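You operate a simulated robot arm through the tools that you are given. There is no shell and no other tool.

Carry out the task below with a simulated two-armed robot. There is one attempt and no reset: what you move stays moved.

JOB
Shut the cream door. Then press the six key two times. Then put the 25 A fuse from the clear end of the test bench on the grey slab there. Then turn the green knob to -2. Then take the bolt box from the top of the yellow table and leave it on the top of the tooling bench. The order counts.

The check looks at the end state, three seconds after you hand in, the way a careful person would. Anything else that was tipped, shoved, dropped, spilled or broken makes it a failure.

ROBOT AND FRAMES
Two 7-joint arms with two-finger grippers on one trunk, on a base that drives. Base frame: it is fixed to the floor where the robot stands at the start and does not move with it; the origin is under the middle of the robot, x ahead of it, y to its left, z up. Lengths are in mm, angles in rad, forces in N, time in s.
The left shoulder is at the start at [71, 216, 1321], the right one opposite. With the tool pointing down near the work surface each hand reaches from about 140 to 820 mm from the robot's upright axis, wherever it stands, measured 20 degrees to its own side. Places, roughly: bolt box [-7250, 5250, 750]; cream door [600, -100, 1000]; fuse [-3250, 8750, 1000]; green knob [-6500, 5100, 800]; grey slab [-3500, 8750, 750]; six key [-4400, 6700, 900]; top of the tooling bench (113x26 cm) [-4540, 5260, 860]. Payload 3.43 kg a hand.
Tool frame (each hand has its own): the origin (TCP) lies between the finger pads and is the grasp point; the fingertips stand 20 mm ahead of it; z points along the fingers, y is the line along which they close. Largest opening 124 mm; the body of the gripper starts 93 mm behind the TCP.
Orientation is that of the tool frame in the base frame, as a unit quaternion [x, y, z, w]. With the fingers straight down and closing along the base's y, the tool's x points along the base's -x, its y along +y and its z along -z.

CONTROLS
- The arms move only by the tool servo_tool. It takes "left_series", "right_series" or both (then of equal length, played together; a hand with none holds still); each is a list of rows, each a list of 7 numbers: the shift along the tool's x, y, z in mm, then the turn, a rotation vector about the tool's x, y, z in rad, then the finger opening in mm, from 0 to 124. In form: [[x, y, z, ax, ay, az, claw], ...]. A call has 1 to 20 rows; each row shifts and turns the commanded pose from where the row before left it, along the tool's axes as they then stand. Each row takes 0.2 s and may step no farther than 50 mm and 0.15 rad from the row before; otherwise, or with a gripper value out of range, the whole call is refused. Where a pose cannot be reached the arm comes as near as it can. A force on the tool above 40 N (or 10 N above the force at the start of the call, whichever is more), or a blocked arm, ends the call early, and 0.2 s more pass. Each finger travels about 72 mm/s and halts on what it meets, pressing with about 20 N; the grip force reading is that of the motor and also rises with nothing between the fingers. The clock runs only during rows and for 0.2 s after the last one: add rows that do not move to give the fingers time. The reply holds the time, the measured pose of the TCP, the force on the tool along the base axes, the opening and the grip force, in the units named above and with some noise, with the torque about the TCP (base axes, N m) and any sound that the robot's microphone picked up.
- Cameras (640 x 400 px; columns grow to the right, rows downward): "scene" is now at [183.6, -11.1, 1471.7]; the picture's right is [-0.16, -0.99, 0.00], its down [-0.75, 0.12, -0.65] and it looks along [0.65, -0.10, -0.76] (base axes); focal length 274 px, centre (320, 200). "left" rides on the left gripper at [82, -14, -140] in its tool frame; the picture's right is [0.17, 0.99, 0.00], its down [-0.83, 0.14, -0.54] and it looks along [-0.53, 0.09, 0.84] (tool axes); focal length 243 px, centre (320, 200). "right" rides on the right gripper at [82, 14, -140] in its tool frame; the picture's right is [-0.17, 0.99, 0.00], its down [-0.83, -0.14, -0.54] and it looks along [-0.53, -0.09, 0.84] (tool axes); focal length 243 px, centre (320, 200). There is no depth. A picture from a camera that has moved, and an enlarged one, comes with that camera's place and axes in the base frame and with its lens.
- snapshot(camera): a new picture of that camera. The clock stands still meanwhile.
- move_column(by): slides the trunk up (or, below 0, down) by that many mm; the arms and the scene camera ride with it, the base frame stays. It gives what a move gives, with no picture.
- roll_base(legs): drives the robot by 1 to 6 legs, each [ahead, left, turn to the left] in mm, mm and rad, along the robot's own axes; the way and the turn of a leg run together, so that a leg with both is an arc; at most 1500 mm and 3.142 rad a leg. The arms and the cameras ride along, it lands a little off, and it stops where it bumps. It gives what a move gives.
- head_to(pan, tilt): turns the head with the scene camera to pan (to the left, within 1.396 rad either way) and tilt (down, from -0.506 to 1.204), counted from straight ahead of the robot. It gives what a move gives.
- zoom(camera, box): a new picture of the part [left, top, right, bottom] of that camera's present view, enlarged. The clock stands still meanwhile.
- job_done(): hands the job in; it is judged then, once.

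Nothing tells you exact positions but the pictures and the camera data. Unless the task says otherwise, let go and move clear before handing in.

The tools are called after ">>>" as name(argument=value, ...) on one line, values as JSON. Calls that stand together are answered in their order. servo_tool: Moves the arms, as the interface text tells. Its arguments: {"type":"object","properties":{"left_series":{"type":"array","items":{"type":"array","items":{"type":"number"}}},"right_series":{"type":"array","items":{"type":"array","items":{"type":"number"}}}},"required":[]} The other tools are called the same way: move_column (by) slides the trunk up or down; roll_base (legs) drives the base; head_to (pan, tilt) turns the head that bears the scene camera; snapshot (camera) takes a picture; zoom (camera, box) takes an enlarged picture of a part of a camera's view; job_done () hands the job in.

At the start:

```text
clock: 0.0
left_position: [545.0, 232.1, 1174.4]
left_orientation: [-0.001, 1.0, 0.0, 0.0]
left_contact_force: [-0.1, 0.2, 0.0]
left_torque: [0.01, 0.02, -0.02]
left_width: 124.1
left_gripper_force: 0.0
right_position: [515.0, -290.5, 1145.1]
right_orientation: [0.001, 1.0, 0.001, 0.0]
right_contact_force: [0.5, 0.2, -1.1]
right_torque: [0.04, 0.03, 0.01]
right_width: 123.9
right_gripper_force: 0.0
trunk travel left (down, up): [-475.0, 116.0]
robot x, y, heading: [-1.7, -2.4, -0.006]
head pan, tilt: [-0.155, 0.857]
```

scene: 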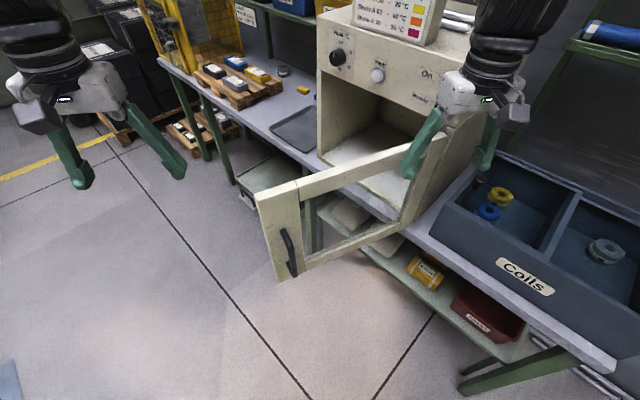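
right: 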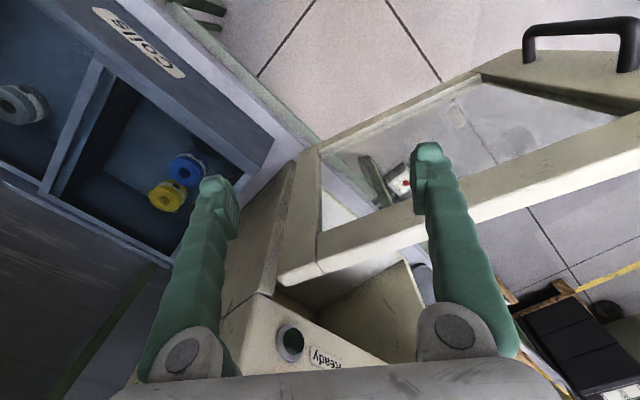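
left: 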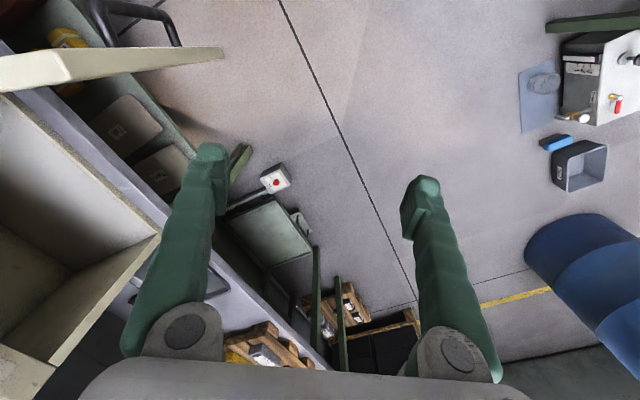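

I see the cream oven ahead to the right with its door swung open towards me and its hinge at the right. I'll look closer before moving anything.

>>> zoom(camera="scene", box=[220, 0, 540, 300])

>>> zoom(camera="right", box=[200, 0, 640, 400])

```text
1.33 times, centred on (380, 150) of scene
camera zoom: at [183.6, -11.1, 1471.7], right [-0.16, -0.99, 0.0], down [-0.75, 0.12, -0.65], along [0.65, -0.1, -0.76], focal length 365 px, centre (240, 267)
```

zoom: 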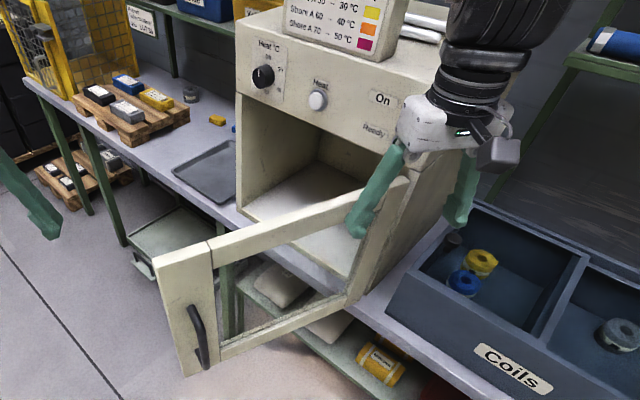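

```text
1.00 times, centred on (420, 200) of right (not enlarged: the box is as wide or as high as the picture)
camera zoom: at [432.2, -276.8, 1285.3], right [0.17, 0.99, 0.0], down [0.83, -0.14, 0.54], along [0.53, -0.09, -0.84], focal length 243 px, centre (220, 200)
```

zoom: 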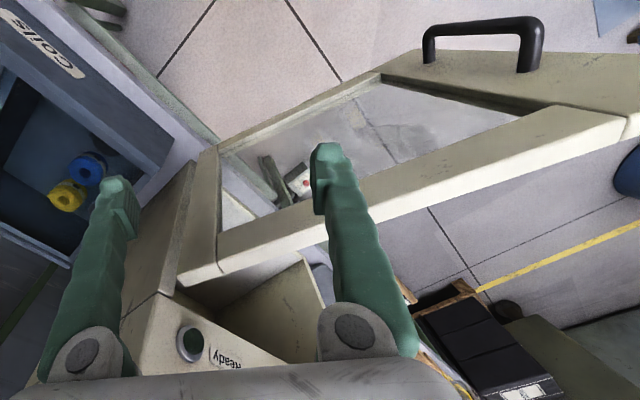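

The oven door stands open about 70 degrees, with its top edge near z 1135, the hinge near [608, -340] and the free edge near [486, 44]. Before moving I'll look around to learn what floor space I have.

>>> head_to(pan=1.39, tilt=0.45)

>>> snapshot(camera="scene")

>>> head_to(pan=-1.39, tilt=0.45)

>>> snapshot(camera="scene")

>>> head_to(pan=0.0, tilt=0.45)

>>> snapshot(camera="scene")

```text
clock: 1.6
left_position: [542.8, 233.5, 1175.1]
left_orientation: [0.0, 1.0, 0.0, 0.0]
left_contact_force: [0.5, -0.1, 0.7]
left_torque: [0.0, -0.01, -0.02]
left_width: 124.2
left_gripper_force: 0.1
right_position: [516.1, -290.3, 1145.1]
right_orientation: [0.001, 1.0, 0.001, 0.0]
right_contact_force: [0.4, 0.4, 0.2]
right_torque: [0.03, 0.04, 0.0]
right_width: 123.9
right_gripper_force: 0.1
trunk travel left (down, up): [-475.0, 116.0]
robot x, y, heading: [2.2, 3.9, 0.002]
head pan, tilt: [1.389, 0.45]
```

```text
taken
camera scene: at [123.4, 91.4, 1506.7], right [0.98, -0.18, 0.0], down [-0.08, -0.43, -0.9], along [0.16, 0.89, -0.44], focal length 274 px, centre (320, 200)
```

scene: 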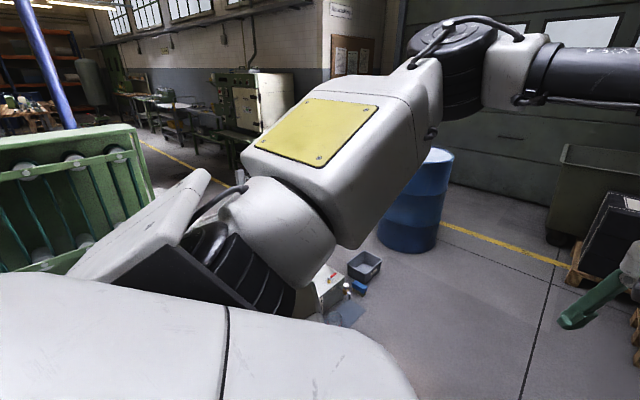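

```text
clock: 4.1
left_position: [544.0, 233.6, 1174.4]
left_orientation: [0.0, 1.0, 0.0, -0.001]
left_contact_force: [0.2, -1.0, 0.1]
left_torque: [0.0, -0.04, 0.01]
left_width: 123.8
left_gripper_force: 0.0
right_position: [515.4, -290.0, 1143.9]
right_orientation: [0.0, 1.0, 0.001, -0.001]
right_contact_force: [0.7, 0.1, -0.2]
right_torque: [0.01, -0.01, 0.03]
right_width: 123.9
right_gripper_force: 0.1
trunk travel left (down, up): [-475.0, 116.0]
robot x, y, heading: [-2.4, -2.1, -0.0]
head pan, tilt: [-1.389, 0.45]
```

```text
taken
camera scene: at [123.4, -89.4, 1506.7], right [-0.98, -0.18, 0.0], down [-0.08, 0.43, -0.9], along [0.16, -0.89, -0.44], focal length 274 px, centre (320, 200)
```

scene: 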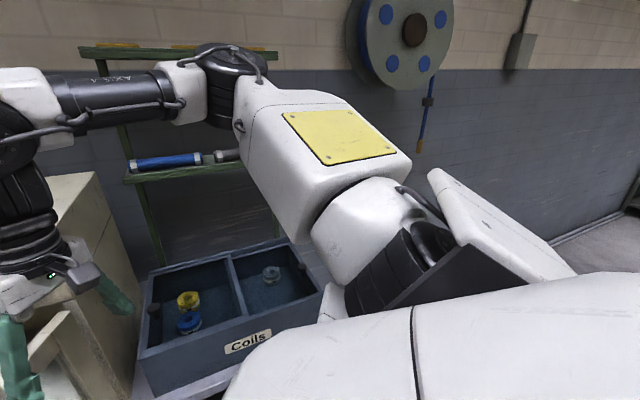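

```text
clock: 5.6
left_position: [543.6, 232.7, 1173.6]
left_orientation: [0.0, 1.0, 0.001, 0.0]
left_contact_force: [0.4, 0.5, 0.7]
left_torque: [-0.02, -0.02, 0.01]
left_width: 123.9
left_gripper_force: 0.1
right_position: [516.2, -290.7, 1144.0]
right_orientation: [0.001, 1.0, 0.0, 0.001]
right_contact_force: [-0.1, -0.3, -0.5]
right_torque: [0.01, 0.01, -0.01]
right_width: 124.1
right_gripper_force: 0.1
trunk travel left (down, up): [-475.0, 116.0]
robot x, y, heading: [1.4, 0.5, 0.002]
head pan, tilt: [0.0, 0.45]
```

```text
taken
camera scene: at [198.7, 0.9, 1506.7], right [0.0, -1.0, 0.0], down [-0.44, 0.0, -0.9], along [0.9, 0.0, -0.44], focal length 274 px, centre (320, 200)
```

scene: 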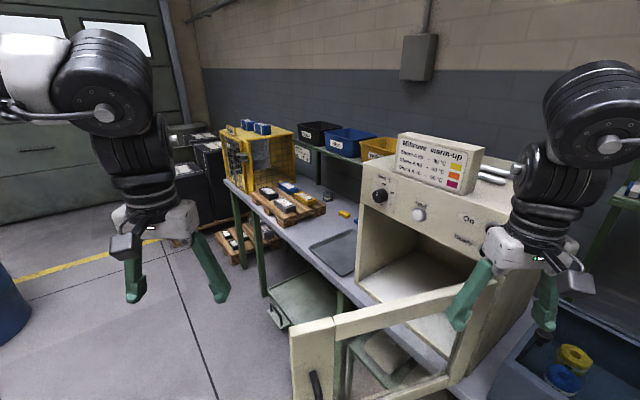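

The hand stands about 75 mm outside the door. I'll draw the right hand back, close its fingers, carry it to the free-edge side and tilt it forward, so the fingertips can push the stile above the handle.

>>> servo_tool(right_series=[[50, 0, 0, 0, 0, 0, 100], [50, 0, 0, 0, 0, 0, 60], [15, 45, 0, 0, 0, 0, 20], [0, 50, 0, 0, 0, 0, 0], [0, 50, 0, 0, 0, 0, 0], [0, 50, 0, 0, 0, 0, 0], [0, 50, 0, 0, 0, 0, 0], [0, 40, 0, 0, -0.15, 0, 0], [0, 0, 0, 0, -0.15, 0, 0], [0, 0, 0, 0, -0.15, 0, 0], [0, 0, 0, 0, -0.15, 0, 0], [0, 0, 0, 0, -0.15, 0, 0], [0, 0, 0, 0, -0.15, 0, 0]])

>>> head_to(pan=-0.2, tilt=0.8)

>>> snapshot(camera="scene")

>>> snapshot(camera="right")

```text
clock: 8.4
left_position: [544.7, 232.1, 1173.0]
left_orientation: [0.0, 1.0, 0.0, -0.001]
left_contact_force: [0.4, -1.3, 0.1]
left_torque: [0.0, 0.02, 0.0]
left_width: 123.9
left_gripper_force: 0.1
right_position: [521.4, -341.4, 1302.7]
right_orientation: [-0.003, 0.9, 0.003, 0.435]
right_contact_force: [0.3, -0.1, -0.2]
right_torque: [0.0, 0.01, 0.01]
right_width: 0.0
right_gripper_force: 19.3
right hand out of reach, approached as far as the arm can: row 2, 3, 4, 5, 6, 7, 8, 9, 10, 11, 12, 13
trunk travel left (down, up): [-475.0, 116.0]
robot x, y, heading: [-1.0, 0.5, -0.002]
head pan, tilt: [0.0, 0.45]
```

```text
clock: 9.2
left_position: [544.1, 233.5, 1174.4]
left_orientation: [0.0, 1.0, 0.0, 0.0]
left_contact_force: [-0.1, 0.1, -0.6]
left_torque: [0.0, -0.01, -0.02]
left_width: 124.2
left_gripper_force: 0.1
right_position: [520.3, -339.0, 1304.6]
right_orientation: [-0.002, 0.901, 0.002, 0.434]
right_contact_force: [-0.1, -0.2, -0.5]
right_torque: [-0.01, -0.01, -0.01]
right_width: 0.3
right_gripper_force: 20.5
trunk travel left (down, up): [-475.0, 116.0]
robot x, y, heading: [0.6, 1.1, 0.0]
head pan, tilt: [-0.201, 0.799]
```

```text
taken
camera scene: at [185.8, -14.8, 1476.4], right [-0.2, -0.98, 0.0], down [-0.7, 0.14, -0.7], along [0.68, -0.14, -0.72], focal length 274 px, centre (320, 200)
```

scene: 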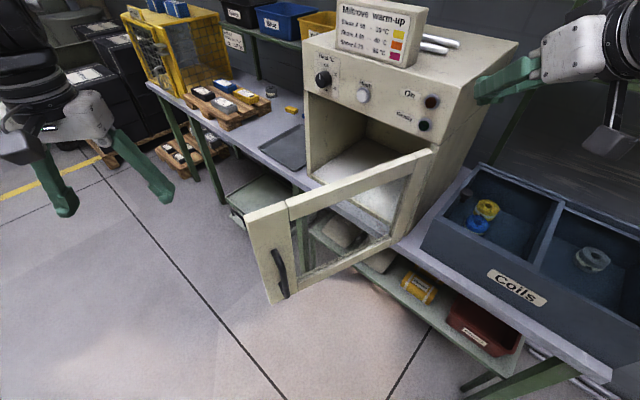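

```text
taken
camera right: at [358.7, -326.9, 1328.1], right [0.1, 0.99, 0.13], down [0.1, -0.14, 0.99], along [0.99, -0.08, -0.11], focal length 243 px, centre (320, 200)
```

right: 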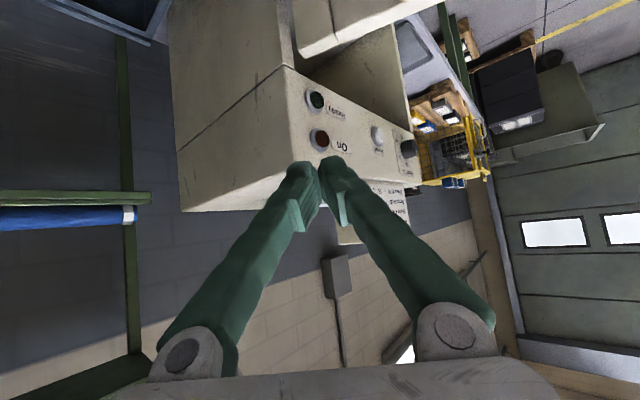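

The near-centre poses were out of the right arm's reach, so I'll bring the base into a better place instead. I'll shift left and turn a little to the right, with the right hand passing above the door at z of about 1300.

>>> roll_base(legs=[[0, 300, 0]])

>>> roll_base(legs=[[0, 0, -0.5]])

>>> head_to(pan=0.0, tilt=0.7)

>>> snapshot(camera="scene")

>>> snapshot(camera="right")

```text
clock: 13.8
left_position: [543.5, 536.1, 1174.7]
left_orientation: [-0.001, 1.0, 0.0, 0.0]
left_contact_force: [-0.7, 0.1, 1.1]
left_torque: [0.0, 0.01, 0.02]
left_width: 124.2
left_gripper_force: 0.0
right_position: [521.5, -36.4, 1304.4]
right_orientation: [-0.002, 0.9, 0.002, 0.435]
right_contact_force: [-1.0, 0.1, 0.6]
right_torque: [0.0, 0.01, 0.01]
right_width: 0.0
right_gripper_force: 20.2
trunk travel left (down, up): [-475.0, 116.0]
robot x, y, heading: [1.0, 301.8, 0.004]
head pan, tilt: [-0.201, 0.799]
```

```text
clock: 16.1
left_position: [589.7, 246.6, 1173.7]
left_orientation: [0.248, 0.969, 0.001, 0.0]
left_contact_force: [0.6, -1.1, -0.1]
left_torque: [-0.02, 0.03, 0.02]
left_width: 123.8
left_gripper_force: 0.0
right_position: [294.2, -246.1, 1303.1]
right_orientation: [0.22, 0.873, -0.105, 0.422]
right_contact_force: [-1.1, 0.3, -0.1]
right_torque: [0.0, -0.01, 0.0]
right_width: 0.0
right_gripper_force: 20.2
trunk travel left (down, up): [-475.0, 116.0]
robot x, y, heading: [-1.7, 301.0, -0.5]
head pan, tilt: [-0.201, 0.799]
```

```text
clock: 16.9
left_position: [588.3, 245.0, 1174.0]
left_orientation: [0.248, 0.969, -0.001, 0.001]
left_contact_force: [-0.4, 0.1, -0.6]
left_torque: [0.0, 0.02, 0.04]
left_width: 124.0
left_gripper_force: 0.0
right_position: [293.6, -246.4, 1303.2]
right_orientation: [0.221, 0.873, -0.106, 0.422]
right_contact_force: [-0.4, -0.1, -0.9]
right_torque: [-0.01, 0.0, 0.04]
right_width: 0.0
right_gripper_force: 20.0
trunk travel left (down, up): [-475.0, 116.0]
robot x, y, heading: [-2.8, 302.0, -0.5]
head pan, tilt: [0.0, 0.7]
```

```text
taken
camera scene: at [167.9, 210.6, 1484.5], right [-0.48, -0.88, 0.0], down [-0.57, 0.31, -0.76], along [0.67, -0.37, -0.64], focal length 274 px, centre (320, 200)
```

scene: 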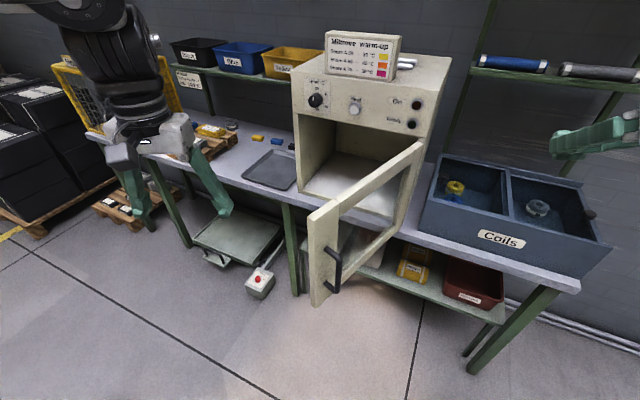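

```text
taken
camera right: at [157.7, -157.6, 1327.9], right [0.56, 0.82, 0.13], down [0.02, -0.17, 0.99], along [0.83, -0.55, -0.11], focal length 243 px, centre (320, 200)
```

right: 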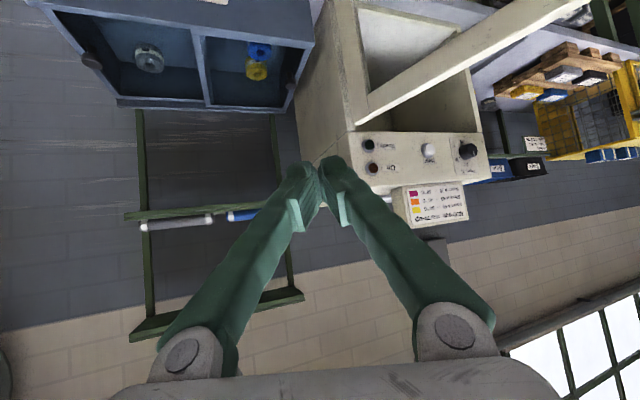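

Triangulation from two views puts the door's free top corner near [508, 48, 1120] and its closed place near [960, -133]. I need more arm room, so I'll back the base up a little and then bring the fingertips in front of the stile.

>>> roll_base(legs=[[-150, 40, 0]])

>>> servo_tool(right_series=[[10, 0, 0, 0, 0, 0, 0]])

```text
clock: 18.4
left_position: [477.3, 351.5, 1173.7]
left_orientation: [0.247, 0.969, 0.0, 0.0]
left_contact_force: [0.6, -0.5, -0.6]
left_torque: [0.02, 0.01, 0.0]
left_width: 123.9
left_gripper_force: 0.1
right_position: [182.5, -140.9, 1303.3]
right_orientation: [0.22, 0.874, -0.105, 0.421]
right_contact_force: [-0.2, -0.5, -0.5]
right_torque: [0.0, 0.01, 0.02]
right_width: 0.1
right_gripper_force: 20.0
trunk travel left (down, up): [-475.0, 116.0]
robot x, y, heading: [-117.4, 413.7, -0.496]
head pan, tilt: [0.0, 0.7]
```

```text
clock: 18.8
left_position: [477.0, 351.3, 1173.5]
left_orientation: [0.247, 0.969, 0.0, 0.0]
left_contact_force: [-0.9, 0.1, 0.7]
left_torque: [-0.01, 0.05, 0.03]
left_width: 124.0
left_gripper_force: 0.0
right_position: [183.8, -139.2, 1303.7]
right_orientation: [0.221, 0.873, -0.105, 0.421]
right_contact_force: [0.0, -0.3, 0.0]
right_torque: [0.02, 0.01, 0.0]
right_width: 0.0
right_gripper_force: 20.1
right hand out of reach, approached as far as the arm can: row 1
trunk travel left (down, up): [-475.0, 116.0]
robot x, y, heading: [-114.0, 410.6, -0.496]
head pan, tilt: [0.0, 0.7]
```

The small test move did nothing, so I'll check whether the arm follows a forward shift along its own axis.

>>> servo_tool(right_series=[[0, 0, 50, 0, 0, 0, 0], [0, 0, 50, 0, 0, 0, 0]])

```text
clock: 19.4
left_position: [477.3, 350.7, 1173.0]
left_orientation: [0.248, 0.969, 0.001, 0.0]
left_contact_force: [0.3, -0.8, -0.3]
left_torque: [0.0, 0.03, 0.0]
left_width: 124.0
left_gripper_force: 0.0
right_position: [252.6, -179.3, 1240.7]
right_orientation: [0.221, 0.873, -0.106, 0.421]
right_contact_force: [0.8, -0.3, 0.4]
right_torque: [0.03, 0.07, 0.01]
right_width: 0.0
right_gripper_force: 20.5
trunk travel left (down, up): [-475.0, 116.0]
robot x, y, heading: [-111.2, 411.5, -0.497]
head pan, tilt: [0.0, 0.7]
```

The arm follows now and a call starts from the measured pose. I'll bring the fingertips to about 40 mm in front of the stile above the handle, then check with the cameras.

>>> servo_tool(right_series=[[6, 38, 21, 0, 0, 0, 0], [6, 38, 21, 0, 0, 0, 0], [6, 38, 21, 0, 0, 0, 0], [6, 38, 21, 0, 0, 0, 0], [6, 38, 21, 0, 0, 0, 0], [6, 38, 21, 0, 0, 0, 0]])

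>>> snapshot(camera="scene")

>>> snapshot(camera="right")

```text
clock: 20.8
left_position: [478.4, 354.0, 1174.9]
left_orientation: [0.249, 0.969, 0.0, -0.001]
left_contact_force: [1.3, 0.1, 0.5]
left_torque: [0.0, 0.02, 0.02]
left_width: 123.9
left_gripper_force: 0.1
right_position: [440.9, -31.8, 1132.3]
right_orientation: [0.221, 0.873, -0.107, 0.422]
right_contact_force: [0.6, 0.4, 1.1]
right_torque: [-0.02, 0.02, -0.03]
right_width: 0.0
right_gripper_force: 19.9
right hand out of reach, approached as far as the arm can: row 3, 4, 5
trunk travel left (down, up): [-475.0, 116.0]
robot x, y, heading: [-110.8, 408.6, -0.501]
head pan, tilt: [0.0, 0.7]
```

```text
taken
camera scene: at [57.3, 318.4, 1484.4], right [-0.48, -0.88, 0.0], down [-0.57, 0.31, -0.76], along [0.67, -0.37, -0.64], focal length 274 px, centre (320, 200)
```

scene: 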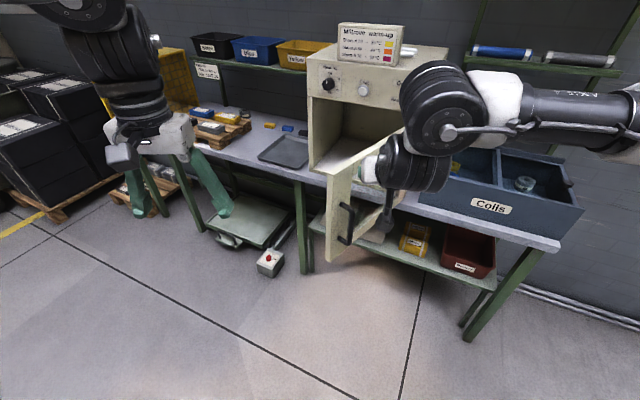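

```text
taken
camera right: at [304.0, 56.7, 1156.8], right [0.56, 0.82, 0.13], down [0.02, -0.17, 0.99], along [0.83, -0.55, -0.11], focal length 243 px, centre (320, 200)
```

right: 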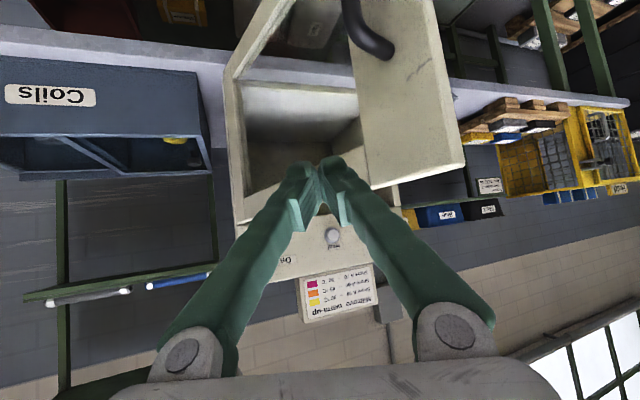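

The fingertips are just in front of the door beside the stile, with the top edge and handle clearly visible in the wrist view. I'll shift a bit further towards the free edge and lower, to about 40 mm off the stile.

>>> servo_tool(right_series=[[8, 25, 8, 0, 0, 0, 0], [8, 25, 8, 0, 0, 0, 0]])

>>> snapshot(camera="right")

```text
clock: 21.4
left_position: [478.1, 353.4, 1173.0]
left_orientation: [0.247, 0.969, -0.001, -0.001]
left_contact_force: [-0.1, 0.3, -0.3]
left_torque: [-0.01, 0.01, 0.0]
left_width: 123.9
left_gripper_force: 0.1
right_position: [469.3, 10.1, 1110.4]
right_orientation: [0.218, 0.874, -0.104, 0.422]
right_contact_force: [-0.1, 0.1, 0.5]
right_torque: [-0.04, 0.03, 0.01]
right_width: 0.0
right_gripper_force: 19.5
right hand out of reach, approached as far as the arm can: row 2
trunk travel left (down, up): [-475.0, 116.0]
robot x, y, heading: [-113.6, 408.7, -0.5]
head pan, tilt: [0.0, 0.7]
```

```text
taken
camera right: at [332.3, 97.2, 1134.4], right [0.55, 0.82, 0.13], down [0.02, -0.17, 0.99], along [0.83, -0.54, -0.11], focal length 243 px, centre (320, 200)
```

right: 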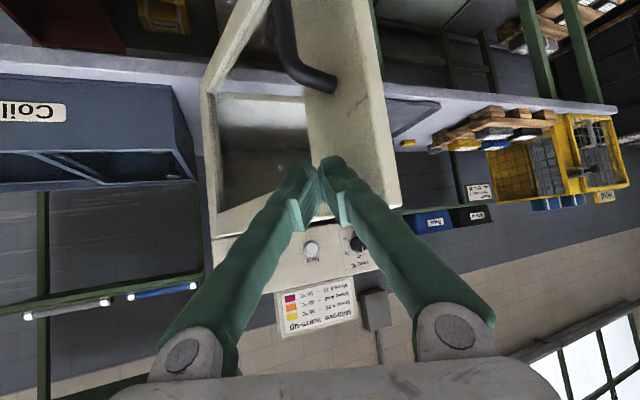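

The fingertips face the stile above the handle. I'll now push the door along its arc in small steps, watching the force.

>>> servo_tool(right_series=[[-7.8, 12.5, 9.8, 0, 0, 0, 0], [-7.8, 12.5, 9.8, 0, 0, 0, 0], [-8.4, 11.1, 10.6, 0, 0, 0, 0], [-8.4, 11.1, 10.6, 0, 0, 0, 0], [-8.4, 11.1, 10.6, 0, 0, 0, 0], [-8.4, 11.1, 10.6, 0, 0, 0, 0]])

>>> snapshot(camera="right")

>>> snapshot(camera="scene")

```text
clock: 22.8
left_position: [477.4, 352.6, 1173.7]
left_orientation: [0.248, 0.969, 0.0, -0.001]
left_contact_force: [-0.6, 0.0, 0.3]
left_torque: [-0.01, -0.01, 0.0]
left_width: 124.2
left_gripper_force: 0.1
right_position: [569.5, 31.1, 1110.7]
right_orientation: [0.221, 0.873, -0.105, 0.421]
right_contact_force: [-0.1, -0.3, -0.7]
right_torque: [0.01, -0.01, 0.0]
right_width: 0.0
right_gripper_force: 19.9
trunk travel left (down, up): [-475.0, 116.0]
robot x, y, heading: [-115.0, 409.7, -0.497]
head pan, tilt: [0.0, 0.7]
```

```text
taken
camera right: at [433.8, 119.8, 1134.5], right [0.56, 0.82, 0.13], down [0.02, -0.17, 0.99], along [0.83, -0.55, -0.11], focal length 243 px, centre (320, 200)
```

right: 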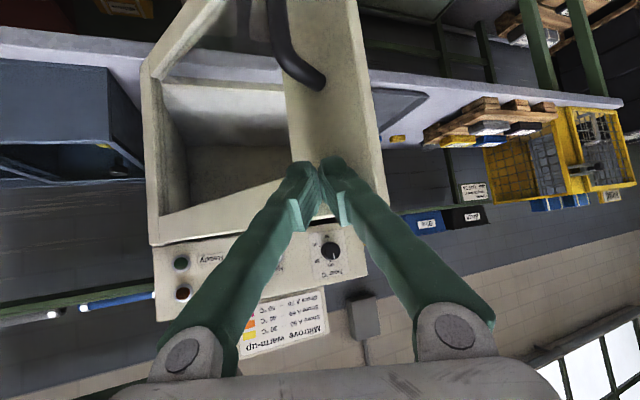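

```text
taken
camera scene: at [56.2, 317.5, 1484.5], right [-0.48, -0.88, 0.0], down [-0.57, 0.31, -0.76], along [0.67, -0.37, -0.64], focal length 274 px, centre (320, 200)
```

scene: 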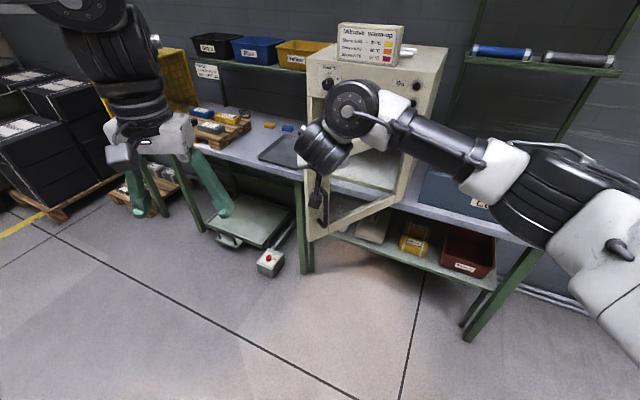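

The door moves freely with almost no force. I'll keep following the arc.

>>> servo_tool(right_series=[[-8.7, 7.6, 11, 0, 0, 0, 0], [-8.7, 7.6, 11, 0, 0, 0, 0], [-8.7, 7.6, 11, 0, 0, 0, 0], [-8.7, 7.6, 11, 0, 0, 0, 0], [-9.2, 5, 11.7, 0, 0, 0, 0], [-9.2, 5, 11.7, 0, 0, 0, 0], [-9.2, 5, 11.7, 0, 0, 0, 0], [-9.2, 5, 11.7, 0, 0, 0, 0]])

>>> snapshot(camera="right")

>>> snapshot(camera="scene")

```text
clock: 24.6
left_position: [476.6, 353.3, 1174.2]
left_orientation: [0.247, 0.969, 0.0, 0.0]
left_contact_force: [-0.1, -0.7, -0.7]
left_torque: [0.0, 0.0, -0.02]
left_width: 124.1
left_gripper_force: 0.0
right_position: [696.3, 21.6, 1110.4]
right_orientation: [0.22, 0.874, -0.105, 0.422]
right_contact_force: [1.0, -0.4, -0.1]
right_torque: [-0.03, 0.0, 0.02]
right_width: 0.1
right_gripper_force: 20.4
trunk travel left (down, up): [-475.0, 116.0]
robot x, y, heading: [-110.3, 409.9, -0.495]
head pan, tilt: [0.0, 0.7]
```

```text
taken
camera right: at [560.0, 110.3, 1134.3], right [0.56, 0.82, 0.13], down [0.02, -0.17, 0.99], along [0.83, -0.55, -0.11], focal length 243 px, centre (320, 200)
```

right: 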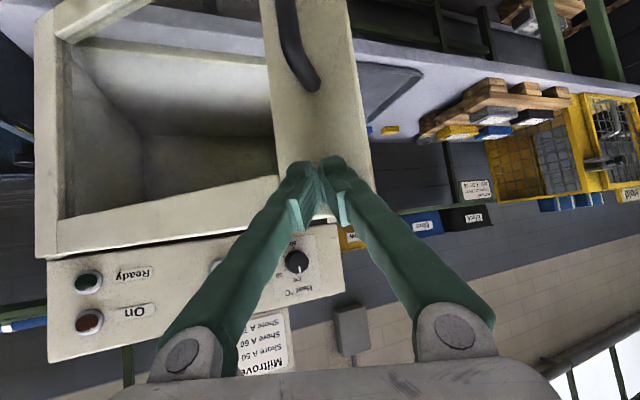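

```text
taken
camera scene: at [56.2, 318.1, 1484.5], right [-0.48, -0.88, 0.0], down [-0.57, 0.31, -0.76], along [0.67, -0.37, -0.64], focal length 274 px, centre (320, 200)
```

scene: 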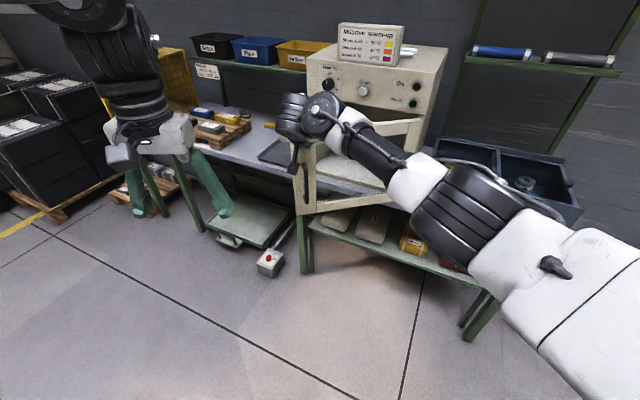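

The door is roughly half shut. I'll carry on along the arc while the arm still reaches.

>>> servo_tool(right_series=[[-9.8, 2.4, 12.4, 0, 0, 0, 0], [-9.8, 2.4, 12.4, 0, 0, 0, 0], [-9.8, 2.4, 12.4, 0, 0, 0, 0], [-9.8, 2.4, 12.4, 0, 0, 0, 0], [-9.8, -0.4, 12.5, 0, 0, 0, 0], [-9.8, -0.4, 12.5, 0, 0, 0, 0], [-9.8, -0.4, 12.5, 0, 0, 0, 0], [-9.8, -0.4, 12.5, 0, 0, 0, 0]])

>>> snapshot(camera="right")

>>> snapshot(camera="scene")

```text
clock: 26.6
left_position: [475.6, 351.9, 1174.2]
left_orientation: [0.248, 0.969, 0.0, 0.0]
left_contact_force: [-0.5, -0.7, 0.0]
left_torque: [-0.01, -0.01, -0.02]
left_width: 124.1
left_gripper_force: 0.1
right_position: [704.6, -54.0, 1088.7]
right_orientation: [0.206, 0.873, -0.159, 0.413]
right_contact_force: [0.5, 0.0, 0.0]
right_torque: [0.0, -0.06, -0.03]
right_width: 0.0
right_gripper_force: 19.5
right hand out of reach, approached as far as the arm can: row 2, 3, 4, 5, 6, 7, 8
trunk travel left (down, up): [-475.0, 116.0]
robot x, y, heading: [-113.4, 407.1, -0.497]
head pan, tilt: [0.0, 0.7]
stopped in row 8 (right hand): the arm was blocked; the commanded pose is now the measured one
```

```text
taken
camera right: at [572.2, 38.1, 1109.6], right [0.58, 0.82, 0.03], down [0.05, -0.07, 1.0], along [0.82, -0.57, -0.08], focal length 243 px, centre (320, 200)
```

right: 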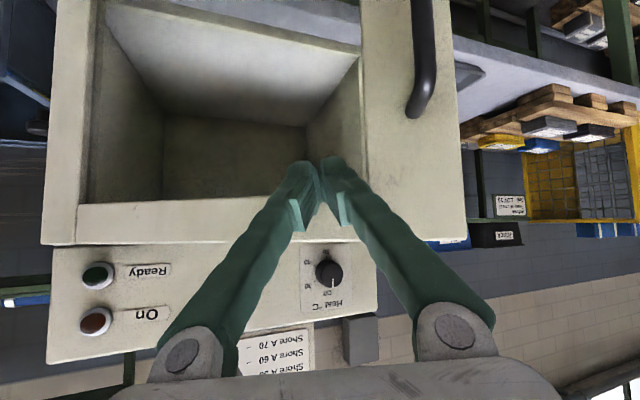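

```text
taken
camera scene: at [55.8, 317.1, 1484.5], right [-0.48, -0.88, 0.0], down [-0.57, 0.31, -0.76], along [0.67, -0.37, -0.64], focal length 274 px, centre (320, 200)
```

scene: 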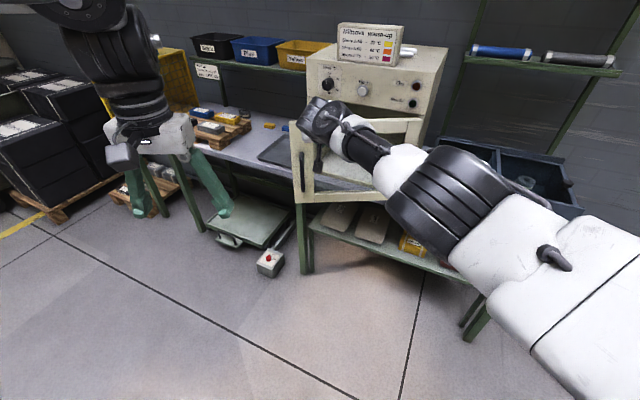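

The arm reached its limit and slid a little along the door, which now stands open about 30 degrees. I'll draw the hand back 200 mm, drive the base forward the same amount and push again.

>>> servo_tool(right_series=[[24.6, -0.7, -31.6, 0, 0, 0, 0], [24.6, -0.7, -31.6, 0, 0, 0, 0], [24.6, -0.7, -31.6, 0, 0, 0, 0], [24.6, -0.7, -31.6, 0, 0, 0, 0], [24.6, -0.7, -31.6, 0, 0, 0, 0]])

>>> snapshot(camera="scene")

```text
clock: 27.8
left_position: [477.0, 352.8, 1174.8]
left_orientation: [0.247, 0.969, 0.0, 0.0]
left_contact_force: [-0.1, 0.1, -1.0]
left_torque: [0.01, 0.05, -0.02]
left_width: 124.0
left_gripper_force: 0.0
right_position: [706.7, -53.6, 1092.6]
right_orientation: [0.204, 0.873, -0.157, 0.414]
right_contact_force: [0.8, 0.5, -0.6]
right_torque: [-0.02, -0.01, 0.03]
right_width: 0.0
right_gripper_force: 20.3
right hand out of reach, approached as far as the arm can: row 1, 2, 3, 4, 5
trunk travel left (down, up): [-475.0, 116.0]
robot x, y, heading: [-113.1, 410.8, -0.496]
head pan, tilt: [0.0, 0.7]
```

```text
taken
camera scene: at [55.8, 317.3, 1484.6], right [-0.48, -0.88, 0.0], down [-0.57, 0.31, -0.76], along [0.67, -0.37, -0.64], focal length 274 px, centre (320, 200)
```

scene: 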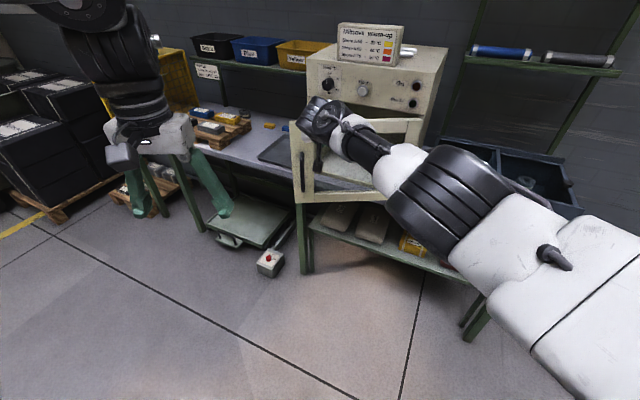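

The arm seems caught at a joint limit, since even backing off counts as out of reach. I'll try other small directions to free it.

>>> servo_tool(right_series=[[-20, 0, -15, 0, 0, 0, 0]])

>>> servo_tool(right_series=[[0, -30, 0, 0, 0, 0, 0]])

>>> servo_tool(right_series=[[0, 0, 0, 0, 0.1, 0, 0]])

```text
clock: 28.2
left_position: [476.2, 352.8, 1174.1]
left_orientation: [0.248, 0.969, 0.0, 0.0]
left_contact_force: [0.5, -0.4, -0.9]
left_torque: [-0.03, 0.0, 0.01]
left_width: 124.0
left_gripper_force: 0.1
right_position: [709.5, -41.8, 1118.5]
right_orientation: [0.201, 0.873, -0.154, 0.417]
right_contact_force: [0.4, 0.7, -0.3]
right_torque: [-0.01, -0.02, 0.0]
right_width: 0.0
right_gripper_force: 20.1
trunk travel left (down, up): [-475.0, 116.0]
robot x, y, heading: [-112.9, 407.5, -0.497]
head pan, tilt: [0.0, 0.7]
```

```text
clock: 28.6
left_position: [475.2, 348.7, 1174.6]
left_orientation: [0.248, 0.969, 0.002, -0.001]
left_contact_force: [-0.3, -0.5, -0.6]
left_torque: [0.07, -0.03, 0.03]
left_width: 124.2
left_gripper_force: 0.1
right_position: [694.6, -75.6, 1119.5]
right_orientation: [0.203, 0.874, -0.155, 0.414]
right_contact_force: [-0.2, 0.3, -0.2]
right_torque: [0.03, -0.02, 0.04]
right_width: 0.0
right_gripper_force: 20.0
trunk travel left (down, up): [-475.0, 116.0]
robot x, y, heading: [-110.8, 410.5, -0.504]
head pan, tilt: [0.0, 0.7]
```

```text
clock: 29.2
left_position: [477.0, 348.8, 1173.9]
left_orientation: [0.248, 0.969, 0.001, 0.0]
left_contact_force: [0.5, -0.2, -0.5]
left_torque: [0.04, -0.01, -0.01]
left_width: 123.8
left_gripper_force: 0.0
right_position: [665.0, -95.9, 1030.2]
right_orientation: [0.222, 0.909, -0.148, 0.322]
right_contact_force: [-0.4, -0.8, -0.6]
right_torque: [0.06, -0.02, 0.03]
right_width: 0.2
right_gripper_force: 20.2
trunk travel left (down, up): [-475.0, 116.0]
robot x, y, heading: [-110.7, 407.0, -0.504]
head pan, tilt: [0.0, 0.7]
stopped in row 1 (right hand): the arm was blocked; the commanded pose is now the measured one
```

Those moves freed it, but the last one ended as blocked with the hand lower at z 1030. I'll look before moving again.

>>> snapshot(camera="scene")

>>> snapshot(camera="right")

>>> snapshot(camera="left")

```text
taken
camera scene: at [56.8, 313.8, 1484.1], right [-0.48, -0.88, 0.0], down [-0.57, 0.31, -0.76], along [0.67, -0.37, -0.65], focal length 274 px, centre (320, 200)
```

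scene: 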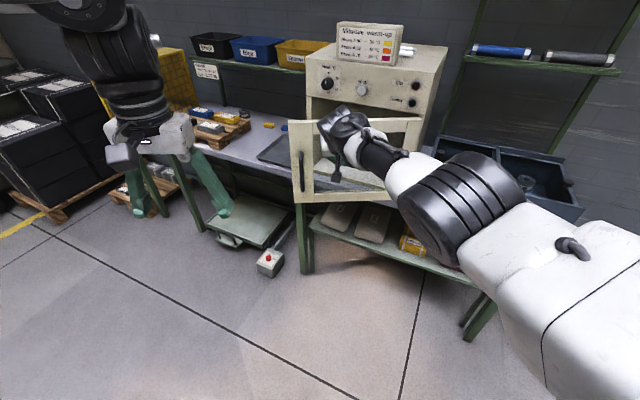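

```text
taken
camera right: at [540.8, -1.0, 1081.5], right [0.61, 0.8, -0.02], down [0.23, -0.15, 0.96], along [0.76, -0.59, -0.27], focal length 243 px, centre (320, 200)
```

right: 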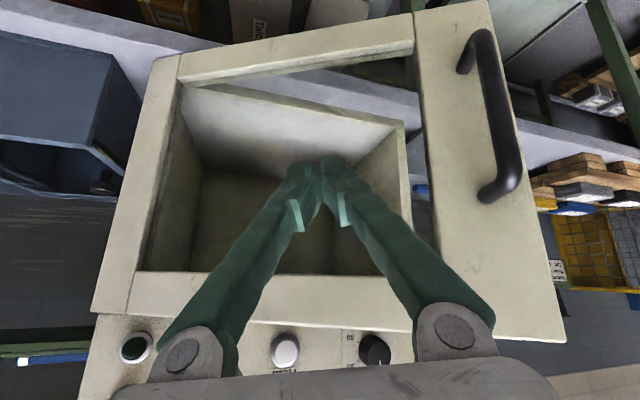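

```text
taken
camera left: at [400.0, 375.8, 1314.9], right [0.33, 0.94, 0.0], down [0.8, -0.28, 0.54], along [0.51, -0.18, -0.84], focal length 243 px, centre (320, 200)
```

left: 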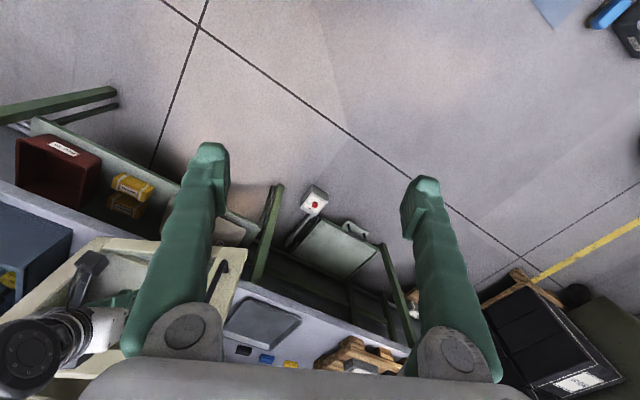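

The tips hang in front of the open window and nothing touches. I'll try backing the hand straight out along its own axis.

>>> servo_tool(right_series=[[0, 0, -30, 0, 0, 0, 0], [0, 0, -30, 0, 0, 0, 0]])

```text
clock: 29.8
left_position: [475.2, 351.5, 1175.1]
left_orientation: [0.248, 0.969, 0.0, 0.002]
left_contact_force: [-0.6, -0.2, 0.5]
left_torque: [0.01, -0.02, -0.04]
left_width: 124.0
left_gripper_force: 0.1
right_position: [634.4, -61.0, 1082.8]
right_orientation: [0.218, 0.909, -0.146, 0.324]
right_contact_force: [-0.3, 0.4, -0.1]
right_torque: [0.0, -0.06, -0.01]
right_width: 0.3
right_gripper_force: 19.9
trunk travel left (down, up): [-475.0, 116.0]
robot x, y, heading: [-114.8, 410.7, -0.499]
head pan, tilt: [0.0, 0.7]
```

That works. I'll retract about 150 mm horizontally the same way.

>>> servo_tool(right_series=[[22.7, -0.5, -19.7, 0, 0, 0, 0], [22.7, -0.5, -19.7, 0, 0, 0, 0], [22.7, -0.5, -19.7, 0, 0, 0, 0], [22.7, -0.5, -19.7, 0, 0, 0, 0], [22.7, -0.5, -19.7, 0, 0, 0, 0]])

```text
clock: 31.0
left_position: [475.8, 353.1, 1174.6]
left_orientation: [0.248, 0.969, 0.0, 0.0]
left_contact_force: [0.2, -0.5, -0.3]
left_torque: [-0.01, -0.02, -0.03]
left_width: 123.9
left_gripper_force: 0.0
right_position: [502.4, 11.5, 1081.4]
right_orientation: [0.217, 0.909, -0.145, 0.325]
right_contact_force: [-0.1, 0.6, 0.6]
right_torque: [0.0, 0.02, -0.04]
right_width: 0.2
right_gripper_force: 20.4
trunk travel left (down, up): [-475.0, 116.0]
robot x, y, heading: [-109.8, 409.0, -0.501]
head pan, tilt: [0.0, 0.7]
```

The arm moves well here. I'll retract a little more and then drive the base forward.

>>> servo_tool(right_series=[[22.7, -0.5, -19.7, 0, 0, 0, 0], [22.7, -0.5, -19.7, 0, 0, 0, 0], [22.7, -0.5, -19.7, 0, 0, 0, 0]])

```text
clock: 31.8
left_position: [477.1, 353.8, 1174.5]
left_orientation: [0.246, 0.969, 0.0, 0.0]
left_contact_force: [-0.6, 0.2, 0.6]
left_torque: [-0.01, -0.04, -0.02]
left_width: 124.1
left_gripper_force: 0.1
right_position: [424.3, 53.9, 1081.3]
right_orientation: [0.219, 0.909, -0.146, 0.324]
right_contact_force: [0.0, -0.4, -0.4]
right_torque: [0.01, -0.02, 0.02]
right_width: 0.1
right_gripper_force: 20.0
trunk travel left (down, up): [-475.0, 116.0]
robot x, y, heading: [-114.2, 410.0, -0.495]
head pan, tilt: [0.0, 0.7]
```

Now I'll drive forward 285 mm, which leaves the fingertips about 50 mm short of the door.

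>>> roll_base(legs=[[285, 0, 0]])

>>> snapshot(camera="scene")

>>> snapshot(camera="right")

```text
clock: 34.1
left_position: [723.7, 215.0, 1174.7]
left_orientation: [0.248, 0.969, 0.0, 0.001]
left_contact_force: [0.1, -0.5, -0.6]
left_torque: [0.02, -0.06, 0.02]
left_width: 124.0
left_gripper_force: 0.0
right_position: [670.0, -82.7, 1082.3]
right_orientation: [0.218, 0.908, -0.146, 0.326]
right_contact_force: [0.6, -0.1, 0.0]
right_torque: [-0.01, 0.03, -0.03]
right_width: 0.0
right_gripper_force: 19.7
trunk travel left (down, up): [-475.0, 116.0]
robot x, y, heading: [133.1, 276.2, -0.503]
head pan, tilt: [0.0, 0.7]
```

```text
taken
camera scene: at [301.9, 182.4, 1484.7], right [-0.48, -0.88, 0.0], down [-0.56, 0.31, -0.77], along [0.67, -0.37, -0.64], focal length 274 px, centre (320, 200)
```

scene: 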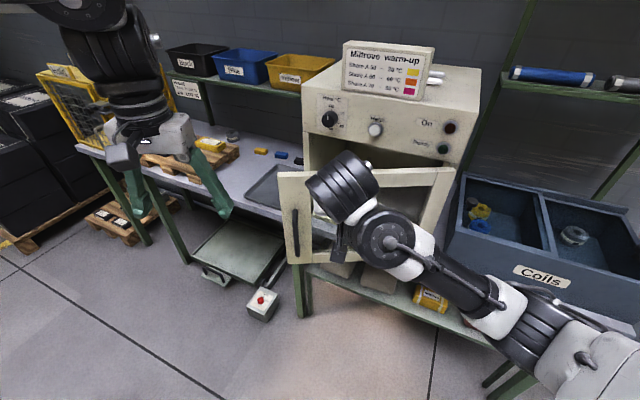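

```text
taken
camera right: at [545.6, 11.5, 1131.7], right [0.6, 0.8, -0.01], down [0.22, -0.15, 0.96], along [0.77, -0.58, -0.27], focal length 243 px, centre (320, 200)
```

right: 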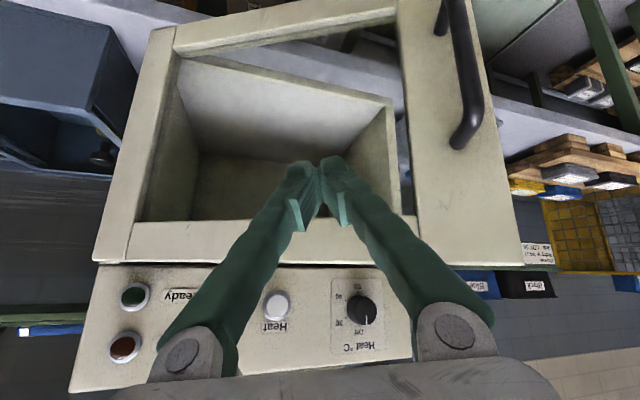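

The top rail of the door (about z 1095 to 1134) is in front of the tips. I'll level the tool more so the gripper body stays away from the knob and button, and raise the tips to the rail height.

>>> servo_tool(right_series=[[-7.2, 0.5, -4, 0, -0.1, 0, 0], [-7.5, 0.5, -3, 0, -0.1, 0, 0], [-7.7, 0.5, -2, 0, -0.1, 0, 0], [-7.8, 0.5, -1.2, 0, -0.1, 0, 0], [-7.9, 0.5, -0.5, 0, -0.1, 0, 0]])

>>> snapshot(camera="right")

```text
clock: 35.3
left_position: [722.7, 216.8, 1174.6]
left_orientation: [0.249, 0.969, 0.0, -0.001]
left_contact_force: [-1.1, 0.1, -0.3]
left_torque: [-0.02, 0.02, -0.01]
left_width: 123.9
left_gripper_force: 0.1
right_position: [688.9, -84.2, 1117.6]
right_orientation: [0.175, 0.8, -0.196, 0.539]
right_contact_force: [-0.7, 0.2, -0.5]
right_torque: [0.01, 0.01, 0.02]
right_width: 0.1
right_gripper_force: 19.8
trunk travel left (down, up): [-475.0, 116.0]
robot x, y, heading: [132.4, 276.1, -0.502]
head pan, tilt: [0.0, 0.7]
```

```text
taken
camera right: at [553.1, 4.2, 1087.8], right [0.54, 0.84, 0.03], down [-0.2, 0.09, 0.97], along [0.81, -0.54, 0.22], focal length 243 px, centre (320, 200)
```

right: 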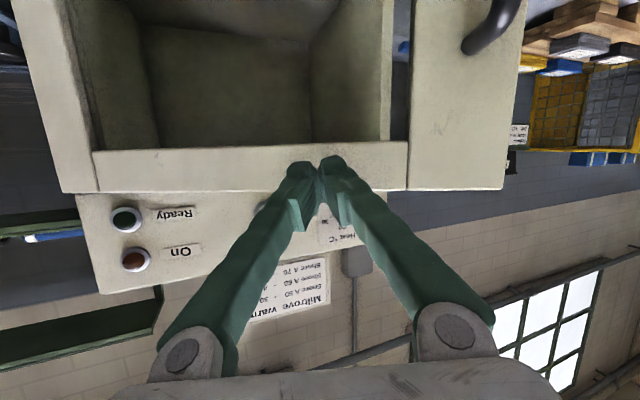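

The closed fingertips sit at the height of the door's top rail, about 40 mm off it. I'll push on along the arc.

>>> servo_tool(right_series=[[-4.3, 0.5, 11.6, 0, 0, 0, 0], [-4.3, 0.5, 11.6, 0, 0, 0, 0], [-4.3, 0.5, 11.6, 0, 0, 0, 0], [-4.4, -0.3, 12.1, 0, 0, 0, 0], [-4.4, -0.3, 12.1, 0, 0, 0, 0], [-4.4, -0.3, 12.1, 0, 0, 0, 0], [-3.7, -1.8, 10.8, 0, 0, 0, 0], [-3.7, -1.8, 10.8, 0, 0, 0, 0]])

>>> snapshot(camera="right")

>>> snapshot(camera="scene")

```text
clock: 37.1
left_position: [724.0, 215.1, 1174.5]
left_orientation: [0.249, 0.969, 0.001, -0.001]
left_contact_force: [-0.6, 0.1, -0.1]
left_torque: [0.03, -0.04, -0.01]
left_width: 123.8
left_gripper_force: 0.0
right_position: [772.7, -135.8, 1118.2]
right_orientation: [0.176, 0.8, -0.196, 0.539]
right_contact_force: [-0.1, 0.4, -0.4]
right_torque: [-0.01, 0.0, 0.02]
right_width: 0.1
right_gripper_force: 19.5
trunk travel left (down, up): [-475.0, 116.0]
robot x, y, heading: [133.5, 271.2, -0.501]
head pan, tilt: [0.0, 0.7]
```

```text
taken
camera right: at [636.7, -47.6, 1088.8], right [0.54, 0.84, 0.03], down [-0.2, 0.09, 0.98], along [0.81, -0.54, 0.22], focal length 243 px, centre (320, 200)
```

right: 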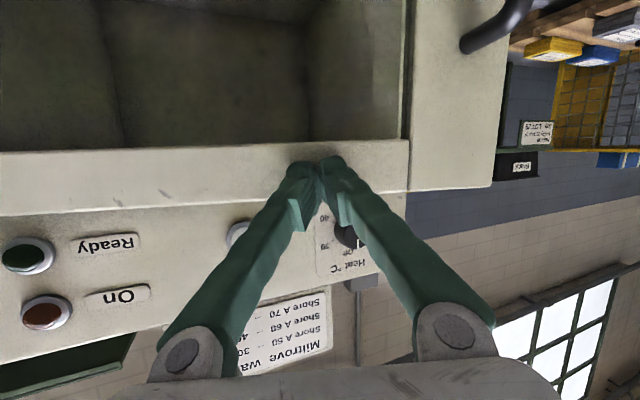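

```text
taken
camera scene: at [302.9, 181.8, 1484.5], right [-0.48, -0.88, 0.0], down [-0.56, 0.31, -0.76], along [0.67, -0.37, -0.64], focal length 274 px, centre (320, 200)
```

scene: 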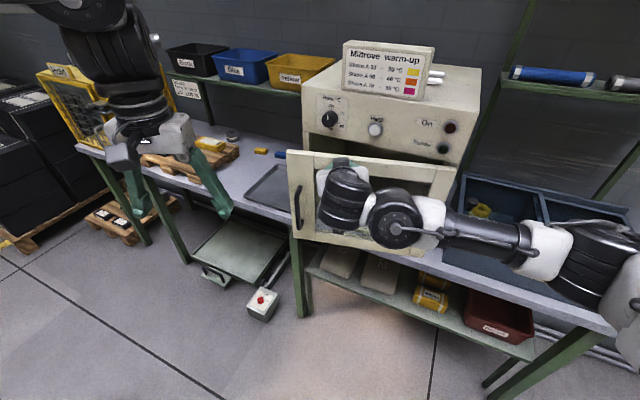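

The door is down to about 15 to 20 degrees open. I'll continue the arc to shut it.

>>> servo_tool(right_series=[[-3.7, -1.8, 10.8, 0, 0, 0, 0], [-3.7, -1.8, 10.8, 0, 0, 0, 0], [-3.1, -3.5, 9.6, 0, 0, 0, 0], [-3.1, -3.5, 9.6, 0, 0, 0, 0], [-3.1, -3.5, 9.6, 0, 0, 0, 0], [-2.3, -3.7, 7.6, 0, 0, 0, 0], [-2.3, -3.7, 7.6, 0, 0, 0, 0]])

>>> snapshot(camera="right")

>>> snapshot(camera="scene")

```text
clock: 38.9
left_position: [720.0, 217.4, 1175.7]
left_orientation: [0.248, 0.969, 0.0, 0.001]
left_contact_force: [-0.7, -0.2, -0.2]
left_torque: [0.05, 0.01, -0.03]
left_width: 123.8
left_gripper_force: 0.0
right_position: [817.4, -178.1, 1116.5]
right_orientation: [0.17, 0.802, -0.193, 0.54]
right_contact_force: [-13.9, 14.1, 2.8]
right_torque: [-0.14, -0.11, -0.03]
right_width: 0.0
right_gripper_force: 20.2
trunk travel left (down, up): [-475.0, 116.0]
robot x, y, heading: [136.9, 275.4, -0.504]
head pan, tilt: [0.0, 0.7]
stopped in row 7 (right hand): the force on the tool passed its limit at 44 N (the readings are from after the stop); the commanded pose is now the measured one
```

```text
taken
camera right: at [682.2, -92.0, 1087.4], right [0.53, 0.85, 0.03], down [-0.2, 0.09, 0.98], along [0.82, -0.53, 0.22], focal length 243 px, centre (320, 200)
```

right: 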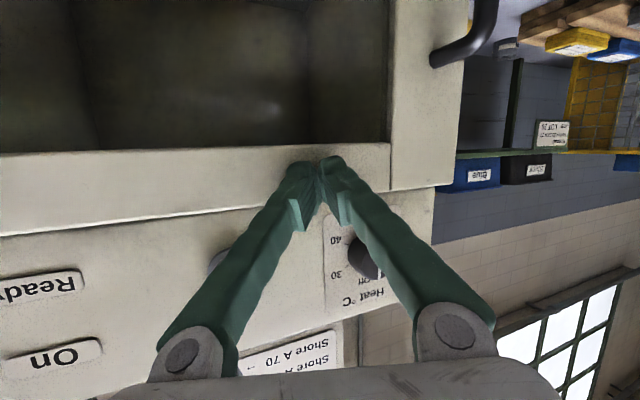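

```text
taken
camera scene: at [299.3, 184.0, 1485.1], right [-0.48, -0.88, 0.0], down [-0.56, 0.31, -0.77], along [0.67, -0.37, -0.64], focal length 274 px, centre (320, 200)
```

scene: 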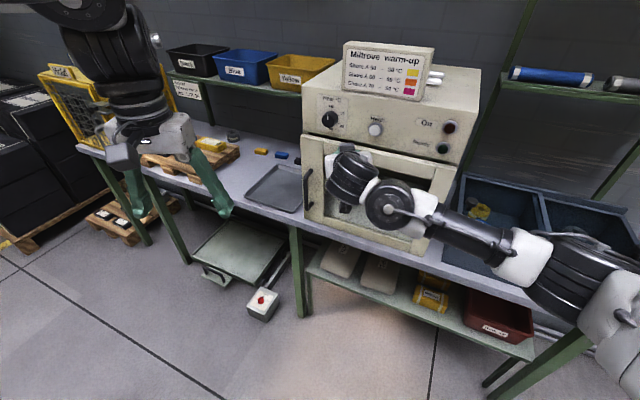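

The force rose to 44 N and the door looks flush with the oven front. I'll back the hand off and check that it stays shut.

>>> servo_tool(right_series=[[6, 4, -20, 0, 0, 0, 0], [8, 4, -28, 0, 0, 0, 0], [8, 4, -30, 0, 0, 0, 0], [10, 4, -30, 0, 0, 0, 0], [10, 4, -30, 0, 0, 0, 0]])

>>> zoom(camera="scene", box=[280, 60, 500, 260])

>>> snapshot(camera="right")

```text
clock: 40.1
left_position: [722.3, 217.3, 1175.4]
left_orientation: [0.249, 0.969, 0.0, 0.0]
left_contact_force: [0.3, -0.6, -0.1]
left_torque: [0.03, 0.0, 0.02]
left_width: 124.2
left_gripper_force: 0.1
right_position: [704.5, -95.8, 1120.3]
right_orientation: [0.173, 0.802, -0.195, 0.538]
right_contact_force: [0.2, 0.5, -0.2]
right_torque: [-0.02, -0.03, 0.0]
right_width: 0.1
right_gripper_force: 20.6
trunk travel left (down, up): [-475.0, 116.0]
robot x, y, heading: [133.5, 274.2, -0.507]
head pan, tilt: [0.0, 0.7]
```

```text
2.00 times, centred on (390, 160) of scene
camera zoom: at [301.3, 183.3, 1484.7], right [-0.48, -0.88, 0.0], down [-0.56, 0.31, -0.77], along [0.67, -0.37, -0.64], focal length 548 px, centre (180, 280)
```

zoom: 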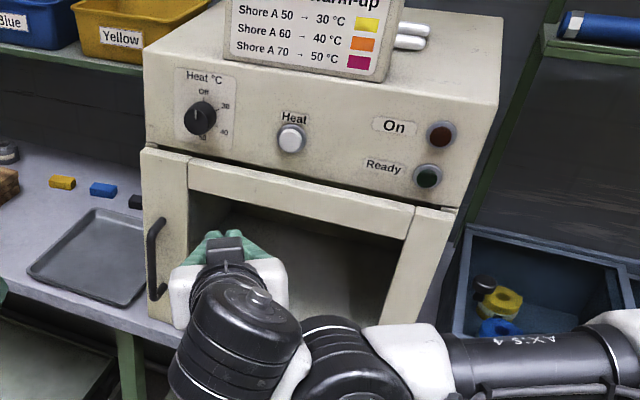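

```text
taken
camera right: at [568.2, -7.3, 1092.1], right [0.54, 0.84, 0.03], down [-0.2, 0.09, 0.98], along [0.82, -0.53, 0.21], focal length 243 px, centre (320, 200)
```

right: 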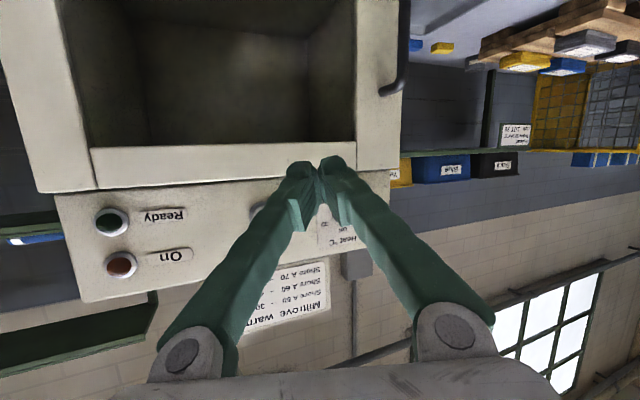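

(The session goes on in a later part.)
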